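You operate a simulated robot arm through the tools that you are given. There is no shell and no other tool.

You are at the controls of a simulated robot arm. One attempt, no reset.

TASK
Start the test bench and pump the master gauge to 2 bar.
Fine: clear cover shut before the fuse box's red switch goes on; power strip on, so that lamp 2 lights; shut the blue bleed knob before pumping; leave the yellow lever and the tyre gauges.

It is judged by the outcome, as a careful person would: the job done as asked, and still so three seconds after it is handed in. It fails if anything else is knocked over, pushed out of place, dropped, spilled or broken. Lids that push on must go on centred and level and be pressed home; caps that screw on are set level and turned clockwise until they are tight.

THE ROBOT
A 6-joint arm with a two-finger gripper, fixed in place. Base frame: the origin is at the foot of the arm, x ahead of it, y to its left, z up. Readings come in cm, rad, newtons and seconds.
It reaches about 129.8 cm from its shoulder. Its first joint turns from -2.601 to 2.601 rad. Payload 1.57 kg.
The TCP is the grasp point between the finger pads, 2.1 cm short of the fingertips. In the tool frame z runs along the fingers and y along their closing line. The gripper opens to 7 cm. The gripper's body begins 5 cm behind the TCP.
Orientation is that of the tool frame in the base frame, as a unit quaternion [x, y, z, w]. With the fingers straight down and closing along the base's y, the tool's x points along the base's -x, its y along +y and its z along -z.

THE INTERFACE
- The arm moves only by the tool play_rows. Its arguments are lists of equal length, an entry for each row: "grip": the gripper command, from -1 (shut) to 1 (fully open), values between in proportion; "offset": the shift along the tool's x, y, z in units of 30 mm (1.0 is 30 mm), a list of three; "angular": the turn, a rotation vector about the tool's x, y, z in units of 5 degrees (1.0 is 5 degrees), a list of three. In form: {"grip": [grip, ...], "offset": [[dx, dy, dz], ...], "angular": [[ax, ay, az], ...]}. A call has 1 to 20 rows; each row shifts and turns the commanded pose from where the row before left it, along the tool's axes as they then stand. A call with a number of a shift or a turn outside -1 to 1 is refused whole. Rows are played at 5 a second. More than 5 cm and 0.15 rad between two rows, or a gripper value outside its range, and nothing of the call is played. Where a pose cannot be reached the arm comes as near as it can. A force on the tool above 40 N (or 10 N above the force at the start of the call, whichever is more), or a blocked arm, ends the call early, and 0.2 s more pass. The fingers move at their own pace and stop on an object; they squeeze with about 30 N. The grip force told is the motor's: it shows also when the fingers shut on nothing. Time passes only in rows, and 0.2 s behind the last, so rows that do not move let the fingers close. It gives the time, the measured TCP pose, the force on the tool (base axes), the opening and the grip force at its end, in the units of the frame above (readings bear some noise), with the torque about the TCP (base axes, N m) and any sound that the robot's microphone picked up.
- Cameras (640 x 400 px; columns grow to the right, rows downward): "scene" is fixed at [5.24, 63.79, 149.49]; the picture's right is [-0.65, -0.76, 0.00], its down [-0.37, 0.31, -0.87] and it looks along [0.67, -0.57, -0.48] (base axes); focal length 324 px, centre (320, 200). "wrist" rides on the gripper at [7.9, 0.4, -8.1] in the tool frame; the picture's right is [-0.05, 1.00, 0.00], its down [-0.67, -0.04, -0.74] and it looks along [-0.74, -0.04, 0.67] (tool axes); focal length 256 px, centre (320, 200). There is no depth. A picture from a camera that has moved, and an enlarged one, comes with that camera's place and axes in the base frame and with its lens. The place of the scene camera against the robot may be out by one fixed shift of up to 1.8 cm in any direction.
- grab_frame(camera): a new picture of that camera. It takes no simulated time.
- slide_trunk(by): slides the trunk up (or, below 0, down) by that many cm; the arm rides with it, the base frame stays. It gives what a move gives, with no picture.
- zoom(camera, box): a new picture of the part [left, top, right, bottom] of that camera's present view, enlarged. It takes no simulated time.
- close_job(): hands the job in; it is judged then, once.

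Nothing tells you positions but the pictures and the camera data. Unless the task says otherwise, let go and move clear before handing in.

The tools are called after "Emit:" as name(argument=value, ...) on one line, values as JSON. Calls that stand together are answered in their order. play_rows: Moves the arm, as the interface text tells. Its arguments: {"type":"object","properties":{"grip":{"type":"array","items":{"type":"number"}},"offset":{"type":"array","items":{"type":"array","items":{"type":"number"}}},"angular":{"type":"array","items":{"type":"array","items":{"type":"number"}}}},"required":["grip","offset","angular"]} The other tools are called the same way: slide_trunk (by) slides the trunk up or down; grab_frame (camera) takes a picture; zoom (camera, box) takes an enlarged picture of a part of a camera's view; close_job () hands the job in.

At the start:

```text
t: 0.0
ee_pos: [65.24, -13.48, 118.16]
orientation: [0.0, 1.0, 0.0, -0.001]
contact_force: [-0.2, -0.4, -0.2]
moment: [0.0, 0.02, -0.01]
finger_gap: 6.99
grasp_force: 0.0
trunk travel left (down, up): [-86.3, 10.7]
```

scene: 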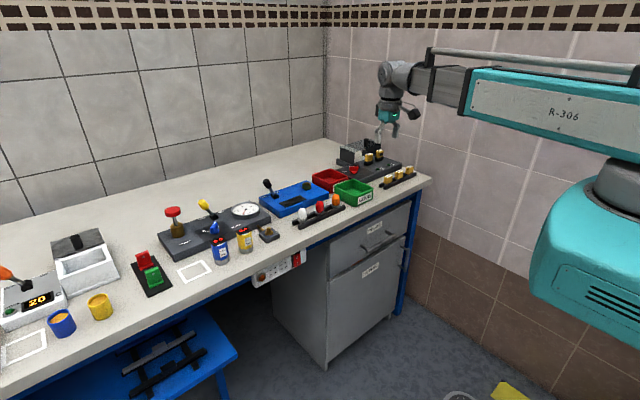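
wrist: 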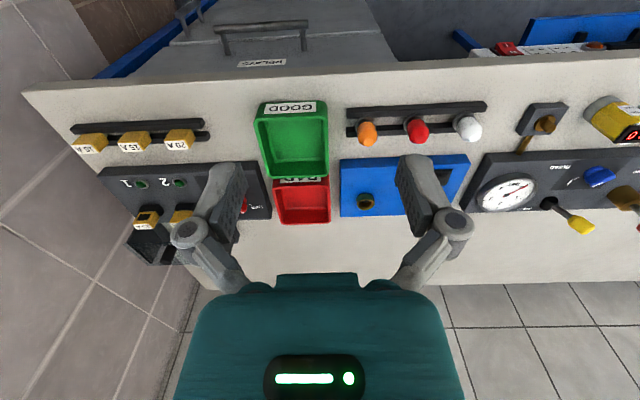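

I see a bench with a gauge panel (master gauge, blue knob, yellow lever, red-handled pump), a fuse box at the far end, and a power strip on the bench's front edge. I'll look closer before moving anything.

Emit:
zoom(camera="scene", box=[150, 180, 310, 280])

Emit:
zoom(camera="scene", box=[300, 120, 440, 210])

Emit:
zoom(camera="scene", box=[240, 230, 340, 300])

Emit:
zoom(camera="scene", box=[0, 220, 160, 360])

Emit:
zoom(camera="wrist", box=[60, 100, 280, 280])

Emit:
zoom(camera="wrist", box=[440, 60, 640, 260])

```text
4.00 times, centred on (230, 230) of scene
camera zoom: at [5.24, 63.79, 149.49], right [-0.65, -0.76, 0.0], down [-0.37, 0.31, -0.87], along [0.67, -0.57, -0.48], focal length 1295 px, centre (680, 80)
```

zoom: 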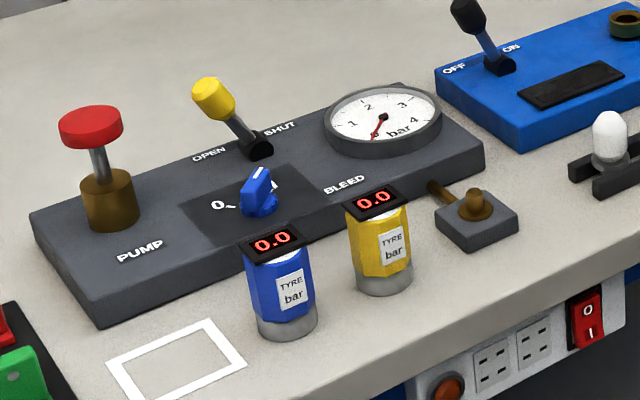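

```text
4.44 times, centred on (370, 165) of scene
camera zoom: at [5.24, 63.79, 149.49], right [-0.65, -0.76, 0.0], down [-0.37, 0.31, -0.87], along [0.67, -0.57, -0.48], focal length 1439 px, centre (98, 356)
```

zoom: 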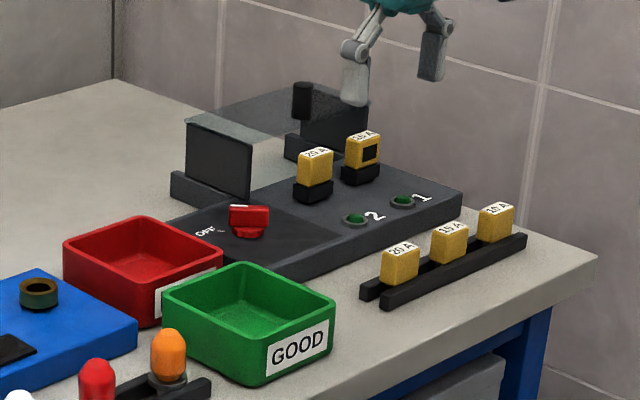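

```text
5.71 times, centred on (290, 265) of scene
camera zoom: at [5.24, 63.79, 149.49], right [-0.65, -0.76, 0.0], down [-0.37, 0.31, -0.87], along [0.67, -0.57, -0.48], focal length 1850 px, centre (491, -171)
```

zoom: 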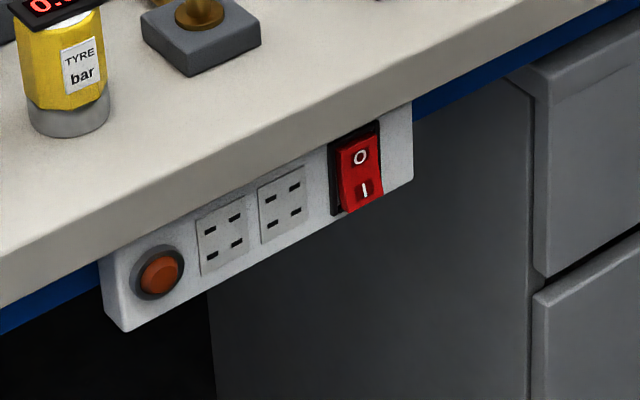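

```text
2.86 times, centred on (80, 290) of scene
camera zoom: at [5.24, 63.79, 149.49], right [-0.65, -0.76, 0.0], down [-0.37, 0.31, -0.87], along [0.67, -0.57, -0.48], focal length 925 px, centre (1006, -57)
```

zoom: 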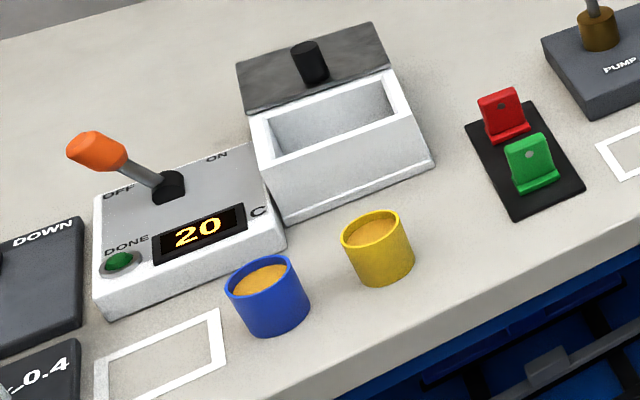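

```text
2.22 times, centred on (170, 190) of wrist
camera zoom: at [57.46, -13.05, 126.38], right [0.05, 1.0, 0.0], down [0.67, -0.04, 0.74], along [0.74, -0.04, -0.67], focal length 569 px, centre (653, 222)
```

zoom: 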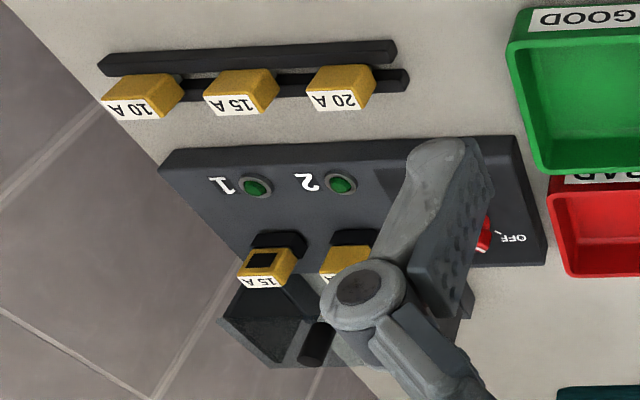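

```text
2.00 times, centred on (540, 160) of wrist
camera zoom: at [57.46, -13.05, 126.38], right [0.05, 1.0, 0.0], down [0.67, -0.04, 0.74], along [0.74, -0.04, -0.67], focal length 512 px, centre (-120, 280)
```

zoom: 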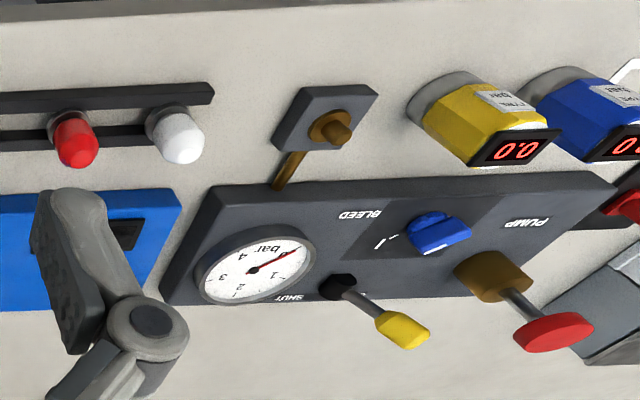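

The fuse box looks to be at about (88, -40, 93) and the gauge panel at about (90, 34, 93). The power strip is on the front edge near (70, 17, 85). I'll carry the wrist camera over to the gauge panel for a closer look.

Emit:
play_rows(grip=[-1, -1, -1, -1, -1, -1, -1, -1, -1, -1, -1, -1, -1, -1, -1], offset=[[0, 1, 0], [0, 1, 0], [0, 1, 0], [0, 1, 0], [0, 1, 0], [0, 1, 0], [0, 1, 0], [0, 1, 0], [0, 1, 0], [0, 1, 0], [0, 1, 0], [0, 1, 0], [0, 1, 0], [0, 1, 0], [0, 1, 0]], angular=[[0, 0, 0], [0, 0, 0], [0, 0, 0], [0, 0, 0], [0, 0, 0], [0, 0, 0], [0, 0, 0], [0, 0, 0], [0, 0, 0], [0, 0, 0], [0, 0, 0], [0, 0, 0], [0, 0, 0], [0, 0, 0], [0, 0, 0]])

Emit:
grab_frame(camera="wrist")

Emit:
grab_frame(camera="scene")

```text
t: 3.2
ee_pos: [65.28, 31.68, 118.16]
orientation: [-0.001, 1.0, 0.0, 0.0]
contact_force: [0.2, 0.8, -0.2]
moment: [-0.01, 0.0, -0.01]
finger_gap: 0.0
grasp_force: 28.4
trunk travel left (down, up): [-86.3, 10.7]
```

```text
taken
camera wrist: at [57.41, 32.17, 126.36], right [0.05, 1.0, 0.0], down [0.67, -0.04, 0.74], along [0.74, -0.04, -0.67], focal length 256 px, centre (320, 200)
```

wrist: 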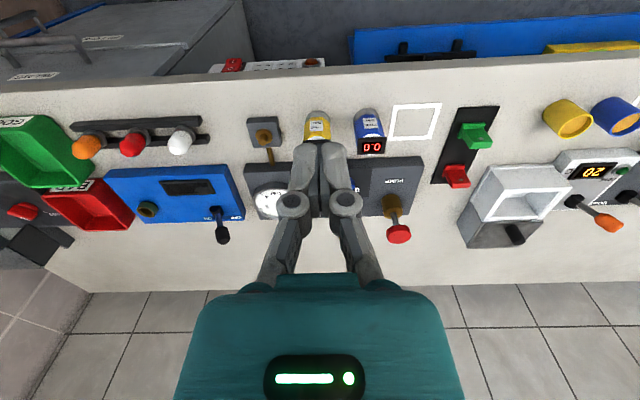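

```text
taken
```

scene: 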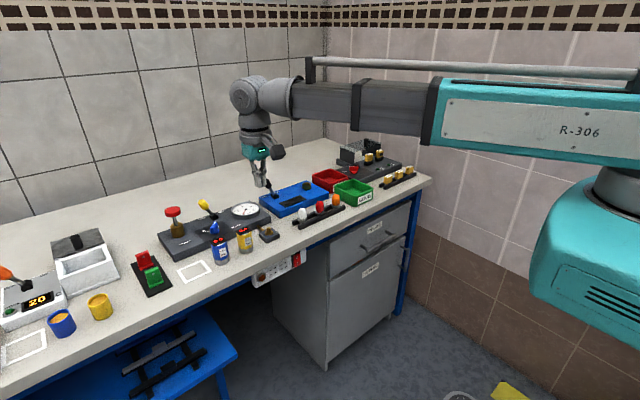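

The tool is clear of everything, but the fingers hide the bleed knob. I'll shift sideways and lower to view the panel properly.

Emit:
play_rows(grip=[-1, -1, -1, -1], offset=[[0, -1, 0.7], [0, -1, 0.7], [0, -1, 0.7], [0, -1, 0.7]], angular=[[0, 0, 0], [0, 0, 0], [0, 0, 0], [0, 0, 0]])

Emit:
grab_frame(camera="wrist")

Emit:
zoom(camera="wrist", box=[340, 80, 580, 260])

```text
t: 4.2
ee_pos: [65.72, 19.43, 118.08]
orientation: [0.0, 1.0, 0.0, 0.0]
contact_force: [0.4, 0.4, 0.3]
moment: [-0.02, 0.02, 0.0]
finger_gap: 0.0
grasp_force: 28.5
out of reach, approached as far as the arm can: row 1, 2, 3, 4
trunk travel left (down, up): [-86.3, 10.7]
```

```text
taken
camera wrist: at [57.79, 19.87, 126.38], right [0.05, 1.0, 0.0], down [0.67, -0.04, 0.74], along [0.74, -0.04, -0.67], focal length 256 px, centre (320, 200)
```

wrist: 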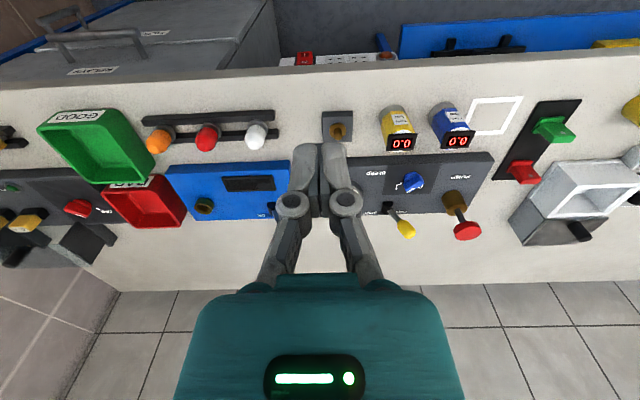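

```text
2.22 times, centred on (460, 170) of wrist
camera zoom: at [57.79, 19.87, 126.38], right [0.05, 1.0, 0.0], down [0.67, -0.04, 0.74], along [0.74, -0.04, -0.67], focal length 569 px, centre (9, 267)
```

zoom: 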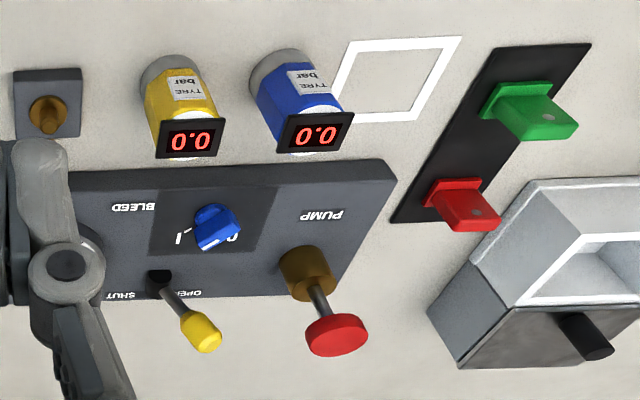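

The arm cannot go lower at this trunk height, so I'll lower the trunk and then look again.

Emit:
slide_trunk(by=-15)

Emit:
grab_frame(camera="wrist")

Emit:
zoom(camera="wrist", box=[380, 60, 620, 240])

Emit:
grab_frame(camera="scene")

```text
t: 6.0
ee_pos: [65.71, 19.54, 103.24]
orientation: [0.0, 1.0, 0.0, 0.0]
contact_force: [-0.7, -0.9, 0.0]
moment: [0.02, -0.01, -0.02]
finger_gap: 0.0
grasp_force: 28.6
trunk travel left (down, up): [-71.3, 25.7]
```

```text
taken
camera wrist: at [57.79, 19.96, 111.38], right [0.05, 1.0, 0.0], down [0.67, -0.04, 0.74], along [0.74, -0.04, -0.67], focal length 256 px, centre (320, 200)
```

wrist: 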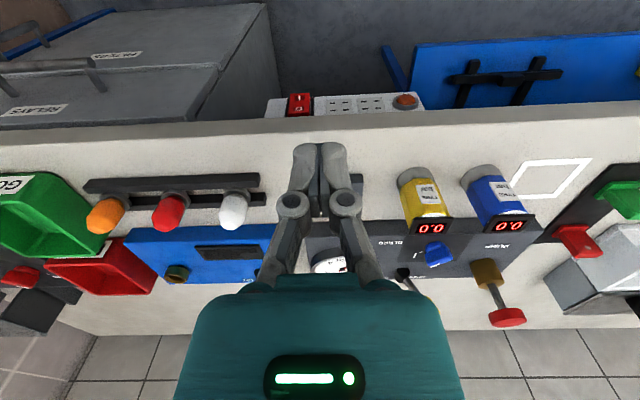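

```text
2.22 times, centred on (500, 150) of wrist
camera zoom: at [57.79, 19.96, 111.38], right [0.05, 1.0, 0.0], down [0.67, -0.04, 0.74], along [0.74, -0.04, -0.67], focal length 569 px, centre (-80, 311)
```

zoom: 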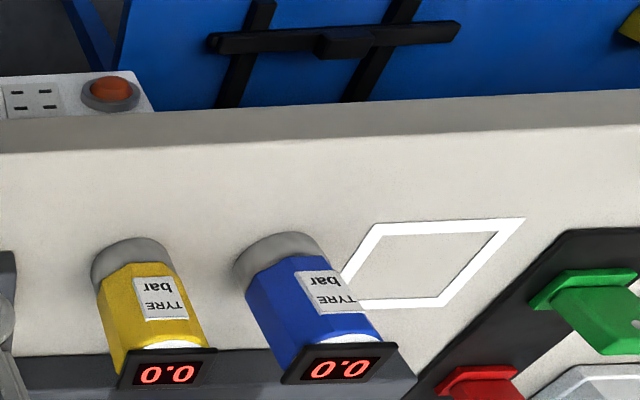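

```text
taken
```

scene: 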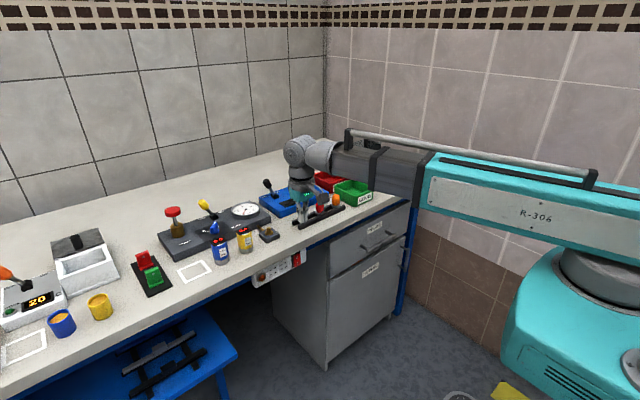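

Parallax puts the bench top at about z=88 and the power strip switch near (70.8, 17, 85). I'll now move along the bench edge toward the fuse box to study its cover and switch.

Emit:
play_rows(grip=[-1, -1, -1, -1, -1, -1, -1, -1, -1, -1, -1, -1, -1, -1], offset=[[0, -1, 0], [0, -1, 0], [0, -1, 0], [0, -1, 0], [0, -1, 0], [0, -1, 0], [0, -1, 0], [0, -1, 0], [0, -1, 0], [0, -1, 0], [0, -1, 0], [0, -1, 0], [0, -1, 0], [0, -1, 0]], angular=[[0, 0, 0], [0, 0, 0], [0, 0, 0], [0, 0, 0], [0, 0, 0], [0, 0, 0], [0, 0, 0], [0, 0, 0], [0, 0, 0], [0, 0, 0], [0, 0, 0], [0, 0, 0], [0, 0, 0], [0, 0, 0]])

Emit:
grab_frame(camera="wrist")

Emit:
zoom(camera="wrist", box=[60, 120, 300, 300])

```text
t: 8.9
ee_pos: [65.52, -22.41, 103.1]
orientation: [0.0, 1.0, 0.001, 0.0]
contact_force: [-0.1, -0.1, -1.1]
moment: [0.01, -0.02, -0.03]
finger_gap: 0.0
grasp_force: 28.7
trunk travel left (down, up): [-71.3, 25.7]
```

```text
taken
camera wrist: at [57.72, -21.99, 111.37], right [0.05, 1.0, 0.0], down [0.67, -0.04, 0.74], along [0.74, -0.04, -0.67], focal length 256 px, centre (320, 200)
```

wrist: 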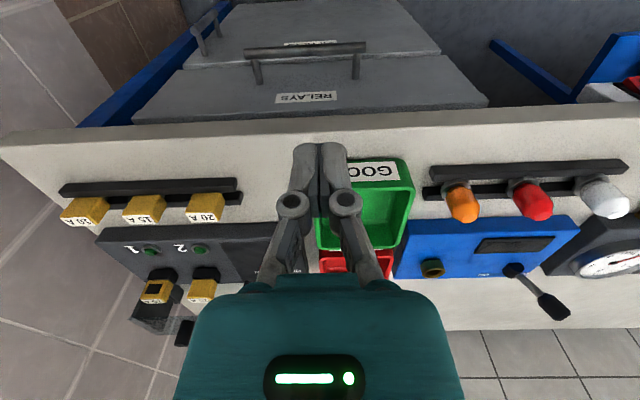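

```text
2.22 times, centred on (180, 210) of wrist
camera zoom: at [57.72, -21.99, 111.37], right [0.05, 1.0, 0.0], down [0.67, -0.04, 0.74], along [0.74, -0.04, -0.67], focal length 569 px, centre (631, 178)
```

zoom: 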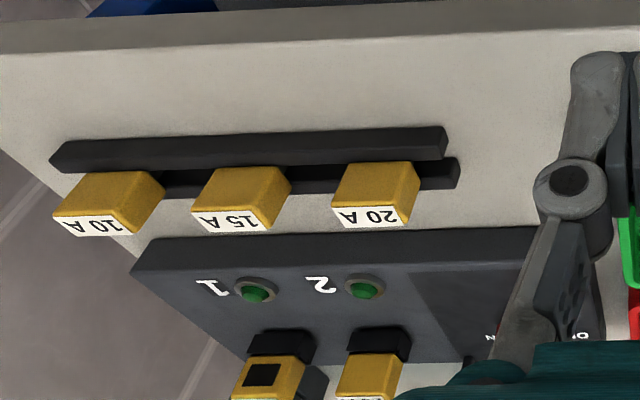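

The fingers hide the fuse box, so I'll rise and move the camera above it for a top-down look.

Emit:
play_rows(grip=[-1, -1, -1, -1, -1, -1, -1, -1, -1, -1], offset=[[0, 0, -1], [0, 0, -1], [0, 0, -1], [0, 0, -1], [-1, -0.6, 0], [-1, -0.6, 0], [-1, -0.6, 0], [-1, -0.6, 0], [-1, -0.6, 0], [0, 0, 0]], angular=[[0, 0, 0], [0, 0, 0], [0, 0, 0], [0, 0, 0], [0, 0, 0], [0, 0, 0], [0, 0, 0], [0, 0, 0], [0, 0, 0], [0, 0, 0]])

Emit:
grab_frame(camera="wrist")

Emit:
zoom(camera="wrist", box=[120, 60, 360, 210])

```text
t: 11.2
ee_pos: [80.47, -31.32, 103.2]
orientation: [0.001, 1.0, 0.0, 0.0]
contact_force: [0.3, -0.3, 0.3]
moment: [-0.03, 0.01, -0.02]
finger_gap: 0.01
grasp_force: 28.9
out of reach, approached as far as the arm can: row 1, 2, 3, 4
trunk travel left (down, up): [-71.3, 25.7]
```

```text
taken
camera wrist: at [72.69, -30.9, 111.37], right [0.05, 1.0, 0.0], down [0.67, -0.04, 0.74], along [0.74, -0.04, -0.67], focal length 256 px, centre (320, 200)
```

wrist: 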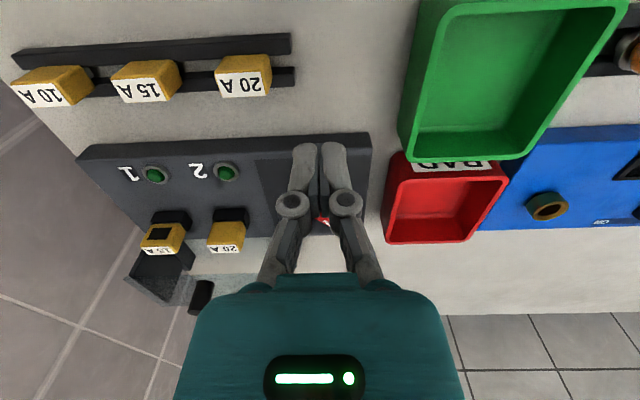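

```text
2.67 times, centred on (240, 135) of wrist
camera zoom: at [72.69, -30.9, 111.37], right [0.05, 1.0, 0.0], down [0.67, -0.04, 0.74], along [0.74, -0.04, -0.67], focal length 683 px, centre (533, 373)
```

zoom: 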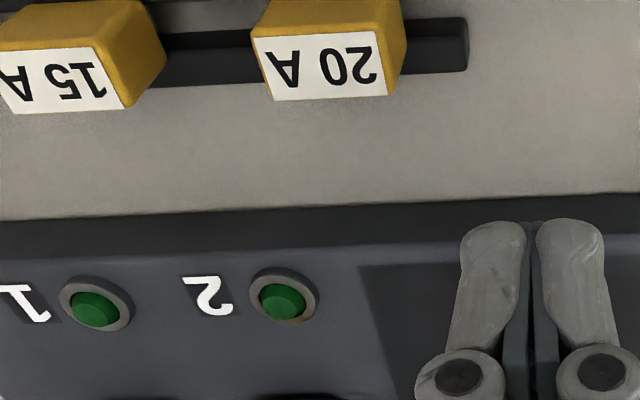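

The vertical move was reported out of reach, so I'll test what the arm can do vertically from here with one small move down.

Emit:
play_rows(grip=[-1, -1], offset=[[0, 0, 0.3], [0, 0, 0]], angular=[[0, 0, 0], [0, 0, 0]])

Emit:
zoom(camera="scene", box=[240, 90, 480, 240])

Emit:
grab_frame(camera="scene")

```text
t: 11.8
ee_pos: [80.59, -31.11, 103.19]
orientation: [0.0, 1.0, 0.0, 0.0]
contact_force: [-0.8, 0.0, 0.2]
moment: [-0.01, 0.0, -0.02]
finger_gap: 0.0
grasp_force: 28.8
out of reach, approached as far as the arm can: row 1
trunk travel left (down, up): [-71.3, 25.7]
```

```text
2.67 times, centred on (360, 165) of scene
camera zoom: at [5.24, 63.79, 149.49], right [-0.65, -0.76, 0.0], down [-0.37, 0.31, -0.87], along [0.67, -0.57, -0.48], focal length 863 px, centre (213, 293)
```

zoom: 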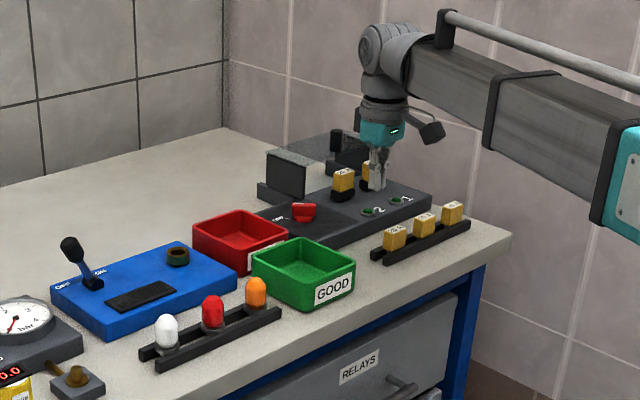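

```text
taken
```

scene: 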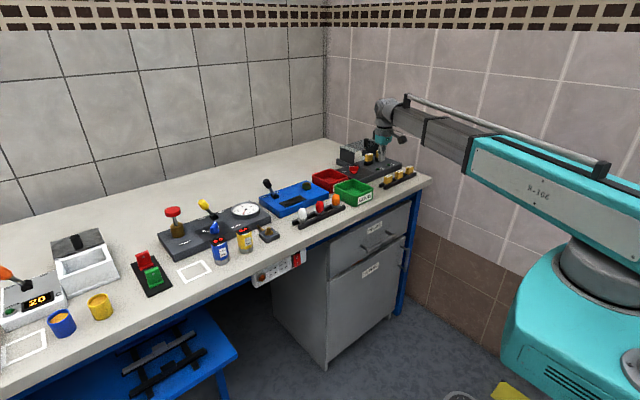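

The arm is a telescoping beam, so height comes only from the trunk. I'll raise the trunk and move to the side of the fuse box to get a clear view of the cover and switch.

Emit:
slide_trunk(by=15)

Emit:
play_rows(grip=[-1, -1, -1, -1, -1, -1, -1], offset=[[-1, 1, 0], [-1, 1, 0], [-1, 1, 0], [-1, 1, 0], [0, 1, 0], [0, 1, 0], [0, 0, 0]], angular=[[0, 0, 0], [0, 0, 0], [0, 0, 0], [0, 0, 0], [0, 0, 0], [0, 0, 0], [0, 0, 0]])

Emit:
grab_frame(camera="wrist")

Emit:
zoom(camera="wrist", box=[60, 40, 300, 190])

Emit:
zoom(camera="scene", box=[310, 125, 410, 190])

```text
t: 13.5
ee_pos: [80.59, -31.32, 118.06]
orientation: [0.0, 1.0, 0.001, 0.0]
contact_force: [-0.3, 0.8, 0.2]
moment: [0.01, 0.04, 0.01]
finger_gap: 0.0
grasp_force: 27.9
trunk travel left (down, up): [-86.3, 10.7]
```

```text
t: 15.1
ee_pos: [92.21, -13.18, 118.18]
orientation: [0.001, 1.0, 0.0, 0.0]
contact_force: [0.0, 0.1, 0.3]
moment: [-0.01, 0.04, -0.04]
finger_gap: 0.0
grasp_force: 28.9
trunk travel left (down, up): [-86.3, 10.7]
```

```text
taken
camera wrist: at [84.42, -12.69, 126.37], right [0.05, 1.0, 0.0], down [0.67, -0.04, 0.74], along [0.74, -0.04, -0.67], focal length 256 px, centre (320, 200)
```

wrist: 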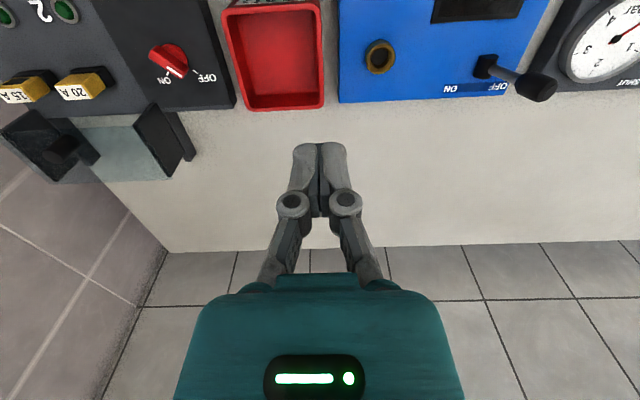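

```text
2.67 times, centred on (180, 115) of wrist
camera zoom: at [84.42, -12.69, 126.37], right [0.05, 1.0, 0.0], down [0.67, -0.04, 0.74], along [0.74, -0.04, -0.67], focal length 683 px, centre (693, 427)
```

zoom: 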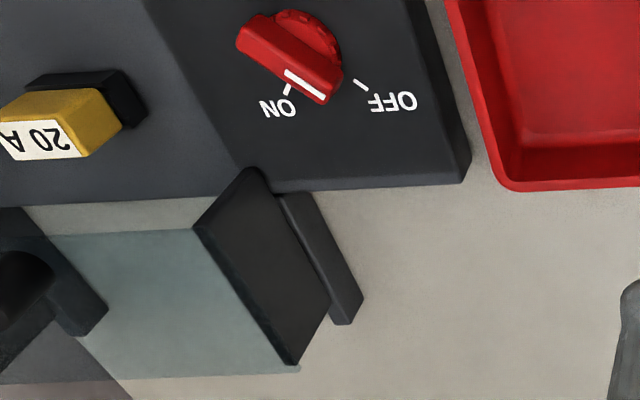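

```text
6.15 times, centred on (360, 158) of scene
camera zoom: at [5.24, 63.79, 149.49], right [-0.65, -0.76, 0.0], down [-0.37, 0.31, -0.87], along [0.67, -0.57, -0.48], focal length 1992 px, centre (74, 462)
```

zoom: 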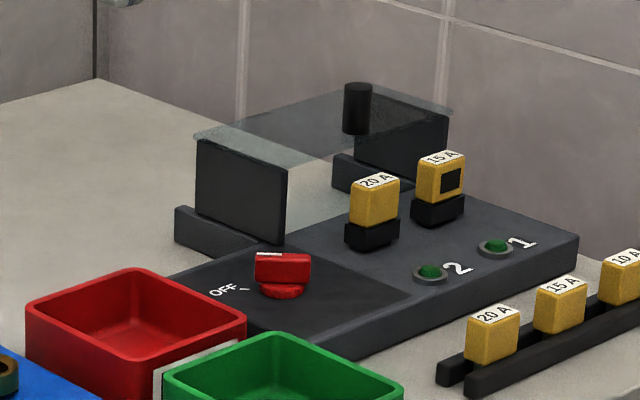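

Now the cover is clear: it is a U-shaped clear cover on rails behind the fuses, slid back, with a black post on top. It shuts by sliding toward the robot (-x). The red switch is a rotary knob near (95, -31, 94) pointing at OFF. I'll go above the cover post, near (105, -50), for a close look.

Emit:
play_rows(grip=[-1, -1, -1, -1, -1, -1, -1, -1, -1, -1, -1, -1, -1], offset=[[0, -1, 0], [0, -1, 0], [0, -1, 0], [-0.5, -1, 0], [-0.5, -1, 0], [-0.5, -1, 0], [-0.5, -1, 0], [-0.5, -1, 0], [-0.5, -1, 0], [0, -1, 0], [0, -1, 0], [0, -1, 0], [0, 0, 0]], angular=[[0, 0, 0], [0, 0, 0], [0, 0, 0], [0, 0, 0], [0, 0, 0], [0, 0, 0], [0, 0, 0], [0, 0, 0], [0, 0, 0], [0, 0, 0], [0, 0, 0], [0, 0, 0], [0, 0, 0]])

Emit:
grab_frame(camera="wrist")

Emit:
zoom(camera="wrist", box=[160, 20, 480, 220])

Emit:
zoom(camera="scene", box=[310, 85, 450, 190])

```text
t: 17.9
ee_pos: [101.88, -49.23, 118.2]
orientation: [0.0, 1.0, 0.0, 0.0]
contact_force: [-0.2, 0.8, 0.6]
moment: [0.0, -0.01, -0.02]
finger_gap: 0.0
grasp_force: 28.7
trunk travel left (down, up): [-86.3, 10.7]
```

```text
taken
camera wrist: at [93.97, -48.82, 126.37], right [0.05, 1.0, 0.0], down [0.67, -0.04, 0.74], along [0.74, -0.04, -0.67], focal length 256 px, centre (320, 200)
```

wrist: 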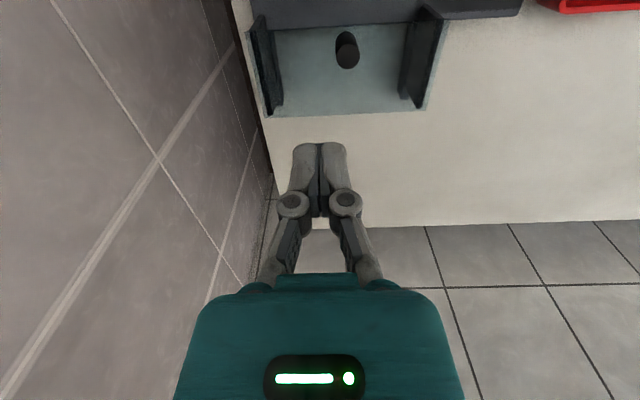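

```text
2.00 times, centred on (320, 120) of wrist
camera zoom: at [93.97, -48.82, 126.37], right [0.05, 1.0, 0.0], down [0.67, -0.04, 0.74], along [0.74, -0.04, -0.67], focal length 512 px, centre (320, 360)
```

zoom: 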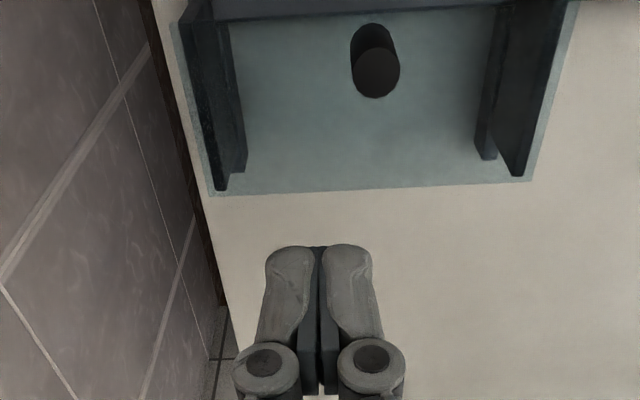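

```text
3.81 times, centred on (380, 138) of scene
camera zoom: at [5.24, 63.79, 149.49], right [-0.65, -0.76, 0.0], down [-0.37, 0.31, -0.87], along [0.67, -0.57, -0.48], focal length 1233 px, centre (91, 438)
```

zoom: 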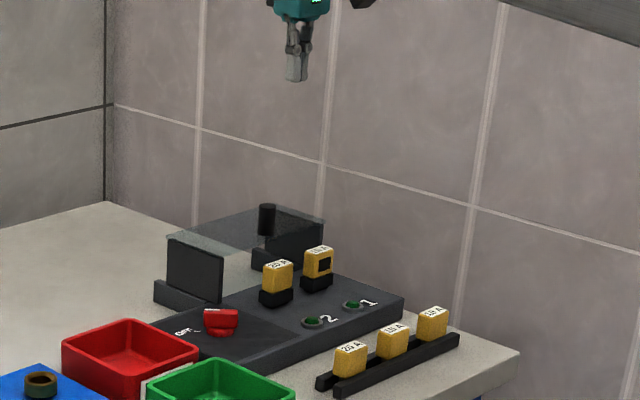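

The cover pane spans y≈-56 to -37 at about z=98, with the post at about (102.3, -46.7) and its top near z=101.5. I'll bring the closed fingers behind the post (x≈106), lower, and check before pushing toward the robot.

Emit:
play_rows(grip=[-1, -1, -1], offset=[[-0.7, 0.43, 0], [-0.7, 0.43, 0], [0, 0, 0]], angular=[[0, 0, 0], [0, 0, 0], [0, 0, 0]])

Emit:
slide_trunk(by=-13)

Emit:
grab_frame(camera="wrist")

Emit:
zoom(camera="scene", box=[310, 105, 430, 190])

```text
t: 18.7
ee_pos: [105.94, -46.74, 118.13]
orientation: [0.0, 1.0, 0.0, 0.0]
contact_force: [0.4, -0.5, 0.5]
moment: [0.01, -0.06, -0.01]
finger_gap: 0.0
grasp_force: 28.4
trunk travel left (down, up): [-86.3, 10.7]
```

```text
t: 20.3
ee_pos: [105.94, -46.75, 105.32]
orientation: [-0.001, 1.0, 0.0, 0.0]
contact_force: [0.5, -0.3, -0.4]
moment: [-0.05, -0.02, -0.01]
finger_gap: 0.0
grasp_force: 28.8
trunk travel left (down, up): [-73.3, 23.7]
```

```text
taken
camera wrist: at [98.04, -46.31, 113.37], right [0.05, 1.0, 0.0], down [0.67, -0.04, 0.75], along [0.74, -0.04, -0.67], focal length 256 px, centre (320, 200)
```

wrist: 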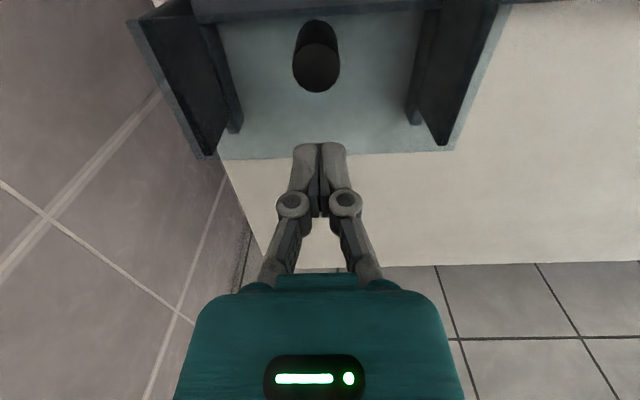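

```text
4.71 times, centred on (370, 148) of scene
camera zoom: at [5.24, 63.79, 149.49], right [-0.65, -0.76, 0.0], down [-0.37, 0.31, -0.87], along [0.67, -0.57, -0.48], focal length 1523 px, centre (85, 447)
```

zoom: 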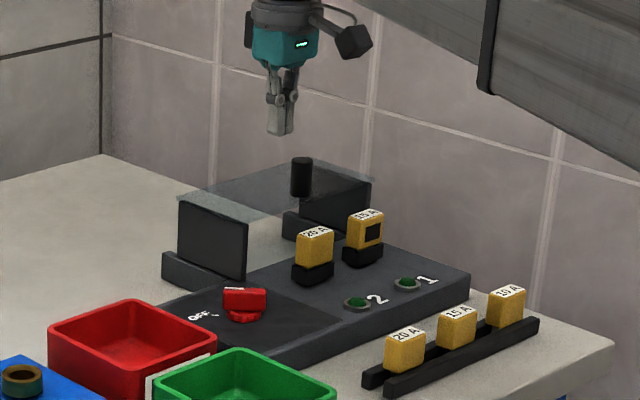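

The post is at about (102.4, -46.7, top 101.6) and the pane top is about z=97.4. I'll lower to put the fingertips around z=99 behind the post, then push gently toward the robot.

Emit:
slide_trunk(by=-4)

Emit:
play_rows(grip=[-1, -1, -1, -1, -1, -1], offset=[[0.4, 0, 0], [0.4, 0, 0], [0.4, 0, 0], [0.4, 0, 0], [0.4, 0, 0], [0, 0, 0]], angular=[[0, 0, 0], [0, 0, 0], [0, 0, 0], [0, 0, 0], [0, 0, 0], [0, 0, 0]])

Emit:
grab_frame(camera="wrist")

Emit:
zoom(camera="scene", box=[310, 105, 430, 190])

```text
t: 21.1
ee_pos: [105.92, -46.72, 101.18]
orientation: [0.0, 1.0, 0.0, -0.001]
contact_force: [-0.1, 0.1, 0.4]
moment: [-0.02, -0.03, -0.02]
finger_gap: 0.01
grasp_force: 28.0
trunk travel left (down, up): [-69.3, 27.7]
```

```text
t: 22.5
ee_pos: [99.82, -46.67, 101.25]
orientation: [-0.001, 1.0, 0.0, 0.0]
contact_force: [0.1, 0.1, -0.5]
moment: [-0.03, -0.01, -0.01]
finger_gap: 0.0
grasp_force: 28.3
trunk travel left (down, up): [-69.3, 27.7]
```

```text
taken
camera wrist: at [91.98, -46.28, 109.36], right [0.05, 1.0, 0.0], down [0.67, -0.04, 0.74], along [0.74, -0.04, -0.67], focal length 256 px, centre (320, 200)
```

wrist: 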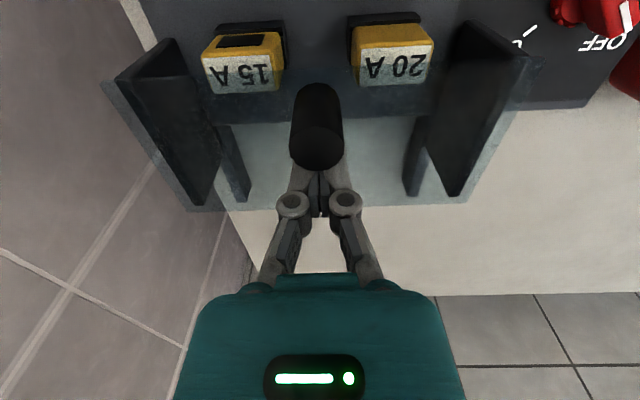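

```text
4.71 times, centred on (370, 148) of scene
camera zoom: at [5.24, 63.79, 149.49], right [-0.65, -0.76, 0.0], down [-0.37, 0.31, -0.87], along [0.67, -0.57, -0.48], focal length 1523 px, centre (85, 447)
```

zoom: 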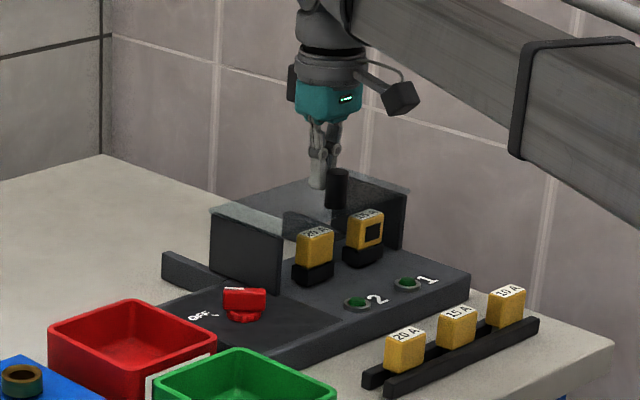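

The cover is sliding smoothly toward the robot. I'll keep pushing until it reaches its stop.

Emit:
play_rows(grip=[-1, -1, -1, -1, -1], offset=[[0.4, 0, 0], [0.4, 0, 0], [0.4, 0, 0], [0.4, 0, 0], [0, 0, 0]], angular=[[0, 0, 0], [0, 0, 0], [0, 0, 0], [0, 0, 0], [0, 0, 0]])

Emit:
grab_frame(camera="wrist")

Emit:
zoom(camera="scene", box=[310, 105, 430, 190])

```text
t: 23.7
ee_pos: [95.84, -46.77, 101.08]
orientation: [-0.001, 1.0, 0.0, 0.006]
contact_force: [11.5, -0.8, 2.3]
moment: [0.12, 0.06, -0.01]
finger_gap: 0.6
grasp_force: 28.5
trunk travel left (down, up): [-69.3, 27.7]
stopped in row 5: the force on the tool passed its limit at 42 N (the readings are from after the stop); the commanded pose is now the measured one
```

```text
taken
camera wrist: at [87.85, -46.33, 109.18], right [0.05, 1.0, 0.0], down [0.66, -0.03, 0.75], along [0.75, -0.04, -0.66], focal length 256 px, centre (320, 200)
```

wrist: 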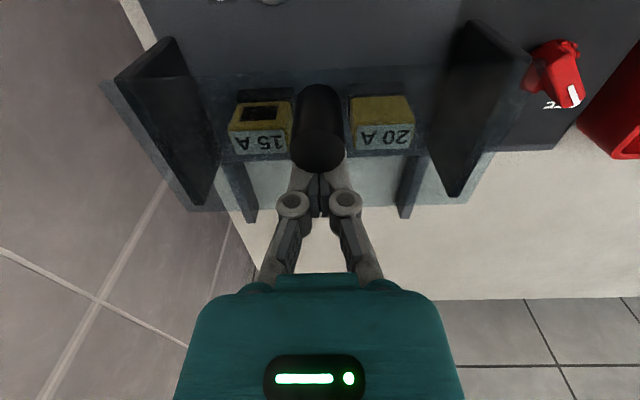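

```text
4.71 times, centred on (370, 148) of scene
camera zoom: at [5.24, 63.79, 149.49], right [-0.65, -0.76, 0.0], down [-0.37, 0.31, -0.87], along [0.67, -0.57, -0.48], focal length 1523 px, centre (85, 447)
```

zoom: 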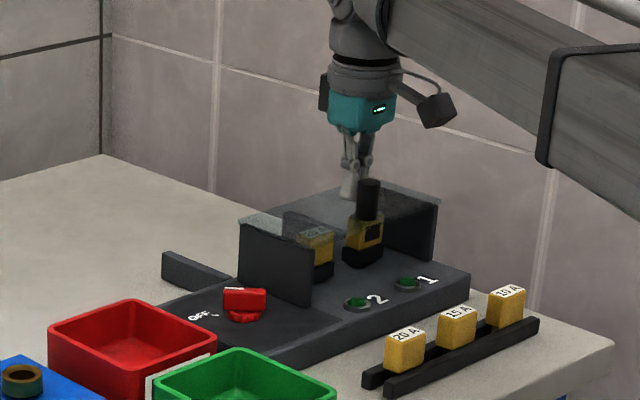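

The cover met a firm stop at 42 N with the fuses under it. I'll back off and push once more gently to confirm it is at its end stop.

Emit:
play_rows(grip=[-1, -1, -1, -1], offset=[[-0.4, 0, 0], [0, 0, 0], [0, 0, 0], [0, 0, 0]], angular=[[0, 0, 0], [0, 0, 0], [0, 0, 0], [0, 0, 0]])

Emit:
play_rows(grip=[-1, -1, -1, -1, -1, -1], offset=[[0.2, 0, 0], [0.15, 0, 0], [0.1, 0, 0], [0.1, 0, 0], [0.1, 0, 0], [0.1, 0, 0]], angular=[[0, 0, 0], [0, 0, 0], [0, 0, 0], [0, 0, 0], [0, 0, 0], [0, 0, 0]])

Emit:
zoom(camera="scene", box=[310, 105, 430, 190])

```text
t: 24.7
ee_pos: [96.82, -46.86, 101.31]
orientation: [-0.002, 1.0, -0.001, 0.005]
contact_force: [0.4, -0.4, -0.2]
moment: [-0.06, -0.01, 0.01]
finger_gap: 0.01
grasp_force: 28.2
trunk travel left (down, up): [-69.3, 27.7]
```

```text
t: 25.7
ee_pos: [95.79, -46.66, 101.19]
orientation: [-0.003, 1.0, -0.002, 0.01]
contact_force: [10.3, -1.8, 1.9]
moment: [0.16, 0.04, 0.0]
finger_gap: 0.6
grasp_force: 28.6
trunk travel left (down, up): [-69.3, 27.7]
stopped in row 5: the force on the tool passed its limit at 45 N (the readings are from after the stop); the commanded pose is now the measured one
```

```text
4.71 times, centred on (370, 148) of scene
camera zoom: at [5.24, 63.79, 149.49], right [-0.65, -0.76, 0.0], down [-0.37, 0.31, -0.87], along [0.67, -0.57, -0.48], focal length 1523 px, centre (85, 447)
```

zoom: 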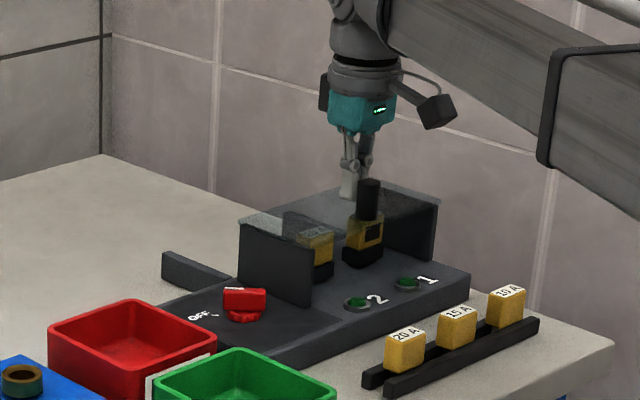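

The cover stops at the same place, so it is shut. Next I'll back off, rise, and go above the red knob to see its exact angle.

Emit:
play_rows(grip=[-1, -1, -1, -1], offset=[[-0.5, 0, 0], [-0.2, 0, 0], [0, 0, 0], [0, 0, 0]], angular=[[-0.05, 0.22, 0.07], [0, 0, 0], [0, 0, 0], [0, 0, 0]])

Emit:
slide_trunk(by=9)

Emit:
play_rows(grip=[-1, -1, -1, -1, -1, -1, -1], offset=[[0.3, 1, 0], [0.2, 1, 0], [0.2, 1, 0], [0, 1, 0], [0, 1, 0], [0, 0.2, 0], [0, 0, 0]], angular=[[0, 0, 0], [0, 0, 0], [0, 0, 0], [0, 0, 0], [0, 0, 0], [0, 0, 0], [0, 0, 0]])

Emit:
grab_frame(camera="wrist")

Emit:
zoom(camera="wrist", box=[200, 0, 440, 150])

```text
t: 26.7
ee_pos: [97.53, -46.63, 101.24]
orientation: [0.001, 1.0, 0.001, -0.001]
contact_force: [-0.5, -0.5, -0.5]
moment: [0.01, 0.06, -0.01]
finger_gap: 0.0
grasp_force: 28.5
trunk travel left (down, up): [-69.3, 27.7]
```

```text
t: 28.0
ee_pos: [97.61, -46.69, 110.17]
orientation: [0.001, 1.0, 0.002, -0.001]
contact_force: [-0.2, 0.3, 0.0]
moment: [0.0, 0.0, -0.01]
finger_gap: 0.04
grasp_force: 28.3
trunk travel left (down, up): [-78.3, 18.7]
```

```text
t: 29.6
ee_pos: [95.48, -31.1, 110.28]
orientation: [0.001, 1.0, 0.001, -0.001]
contact_force: [0.5, 0.2, -0.7]
moment: [0.0, 0.01, -0.02]
finger_gap: 0.0
grasp_force: 28.1
trunk travel left (down, up): [-78.3, 18.7]
```

```text
taken
camera wrist: at [87.64, -30.61, 118.37], right [0.06, 1.0, 0.0], down [0.67, -0.04, 0.74], along [0.74, -0.04, -0.67], focal length 256 px, centre (320, 200)
```

wrist: 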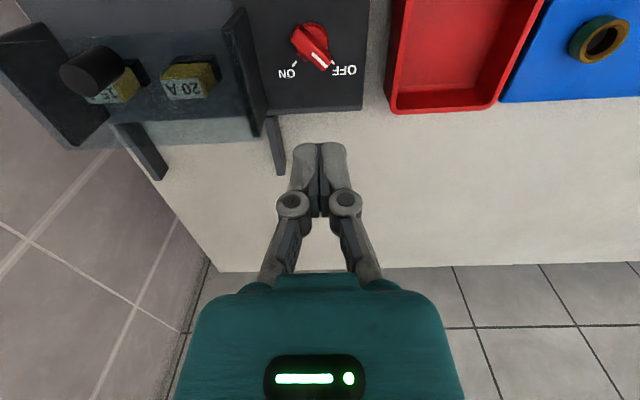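

```text
2.67 times, centred on (320, 75) of wrist
camera zoom: at [87.64, -30.61, 118.37], right [0.06, 1.0, 0.0], down [0.67, -0.04, 0.74], along [0.74, -0.04, -0.67], focal length 683 px, centre (320, 533)
```

zoom: 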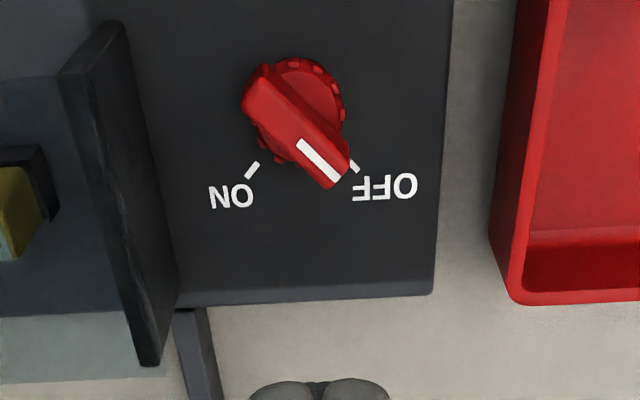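

The view is clear: the red knob's bar is centred at about (95.5, -31.8) with its top near z=93. It points at OFF, about 44° toward +y, and ON lies 90° clockwise seen from above. I'll align the open fingers across the bar and look again.

Emit:
play_rows(grip=[0.14, 0.14, 0.14, 0.14, 0.14, 0.14, 0.14, 0.14, 0.14, 0.14, 0.14], offset=[[0, -0.23, 0], [0, 0, 0], [0, 0, 0], [0, 0, 0], [0, 0, 0], [0, 0, 0], [0, 0, 0], [0, 0, 0], [0, 0, 0], [0, 0, 0], [0, 0, 0]], angular=[[0, 0, 0], [0, 0, -0.97], [0, 0, -0.97], [0, 0, -0.97], [0, 0, -0.97], [0, 0, -0.97], [0, 0, -0.97], [0, 0, -0.97], [0, 0, -0.97], [0, 0, -0.97], [0, 0, 0]])

Emit:
slide_trunk(by=-10)

Emit:
grab_frame(camera="wrist")

Emit:
zoom(camera="wrist", box=[220, 80, 420, 205])

```text
t: 32.0
ee_pos: [95.47, -31.76, 110.2]
orientation: [-0.371, 0.929, 0.001, 0.0]
contact_force: [0.2, -0.4, 0.4]
moment: [0.04, 0.0, -0.03]
finger_gap: 4.02
grasp_force: 0.1
trunk travel left (down, up): [-78.3, 18.7]
```

```text
t: 33.3
ee_pos: [95.53, -31.71, 100.15]
orientation: [-0.371, 0.929, 0.0, 0.0]
contact_force: [0.4, 0.8, 0.8]
moment: [0.0, -0.01, 0.01]
finger_gap: 3.98
grasp_force: 0.1
trunk travel left (down, up): [-68.3, 28.7]
```

```text
taken
camera wrist: at [89.55, -36.93, 108.37], right [-0.65, 0.76, 0.0], down [0.51, 0.43, 0.74], along [0.57, 0.48, -0.67], focal length 256 px, centre (320, 200)
```

wrist: 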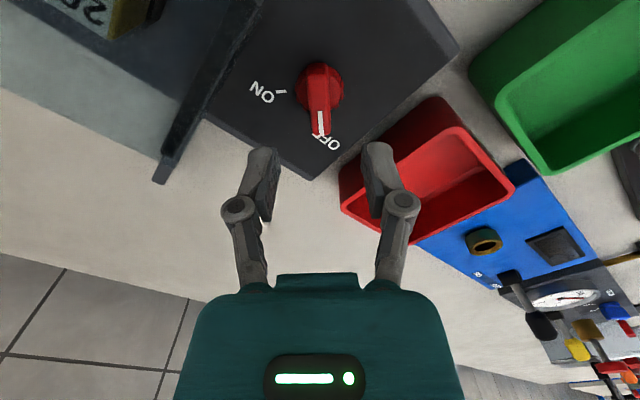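

```text
3.20 times, centred on (320, 142) of wrist
camera zoom: at [89.55, -36.93, 108.37], right [-0.65, 0.76, 0.0], down [0.51, 0.43, 0.74], along [0.57, 0.48, -0.67], focal length 819 px, centre (320, 384)
```

zoom: 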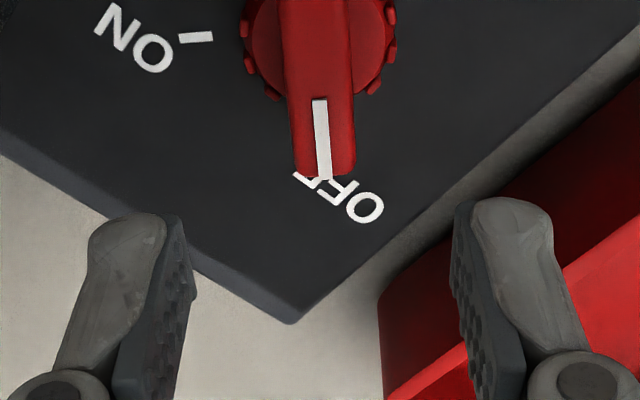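

Emit:
zoom(camera="wrist", box=[260, 40, 380, 160])

```text
3.33 times, centred on (320, 100) of wrist
camera zoom: at [89.55, -36.93, 108.37], right [-0.65, 0.76, 0.0], down [0.51, 0.43, 0.74], along [0.57, 0.48, -0.67], focal length 853 px, centre (320, 533)
```

zoom: 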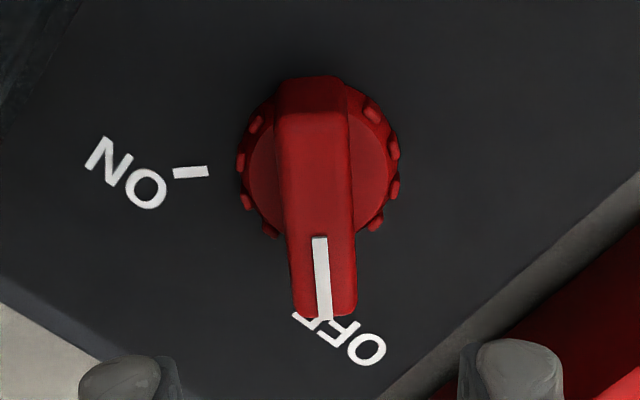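

The fingers line up across the bar, and the knob's centre is near (95.4, -32.0). I'll make a small correction, lower so the tips straddle the bar just above its base disc, and close.

Emit:
play_rows(grip=[0.14, 0.14], offset=[[0.1, -0.04, 0], [0, 0, 0]], angular=[[0, 0, 0], [0, 0, 0]])

Emit:
slide_trunk(by=-5.8)

Emit:
grab_frame(camera="wrist")

Emit:
zoom(camera="wrist", box=[240, 110, 400, 230])

Emit:
zoom(camera="scene", box=[310, 115, 410, 190])

```text
t: 33.9
ee_pos: [95.45, -32.13, 100.2]
orientation: [-0.37, 0.929, 0.001, 0.0]
contact_force: [0.2, 0.5, 0.4]
moment: [-0.03, 0.02, 0.01]
finger_gap: 4.01
grasp_force: 0.0
trunk travel left (down, up): [-68.3, 28.7]
```

```text
t: 34.9
ee_pos: [95.44, -32.1, 94.33]
orientation: [-0.37, 0.929, 0.0, 0.0]
contact_force: [-0.2, 0.0, -0.7]
moment: [0.0, 0.0, -0.02]
finger_gap: 3.98
grasp_force: 0.1
trunk travel left (down, up): [-62.5, 34.5]
```

```text
taken
camera wrist: at [89.39, -37.24, 102.57], right [-0.65, 0.76, 0.0], down [0.51, 0.43, 0.74], along [0.57, 0.48, -0.67], focal length 256 px, centre (320, 200)
```

wrist: 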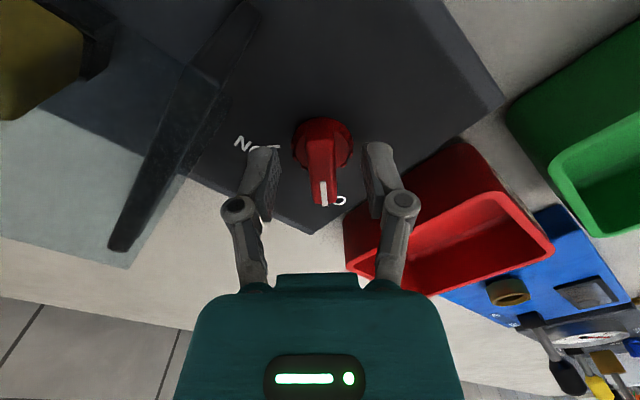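

```text
3.33 times, centred on (320, 170) of wrist
camera zoom: at [89.39, -37.24, 102.57], right [-0.65, 0.76, 0.0], down [0.51, 0.43, 0.74], along [0.57, 0.48, -0.67], focal length 853 px, centre (320, 300)
```

zoom: 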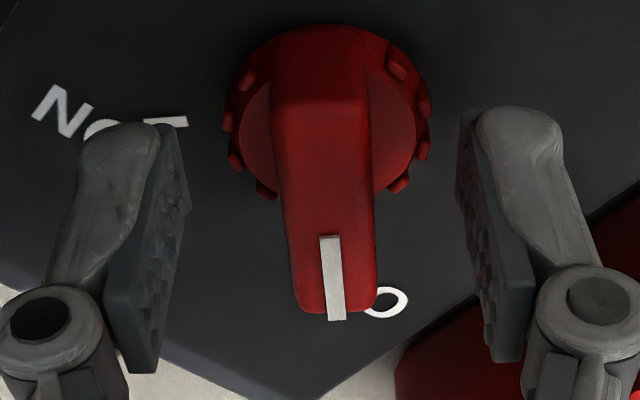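

```text
5.33 times, centred on (360, 152) of scene
camera zoom: at [5.24, 63.79, 149.49], right [-0.65, -0.76, 0.0], down [-0.37, 0.31, -0.87], along [0.67, -0.57, -0.48], focal length 1727 px, centre (107, 453)
```

zoom: 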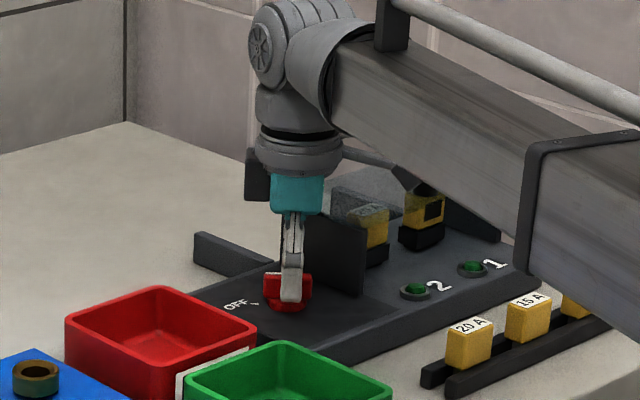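

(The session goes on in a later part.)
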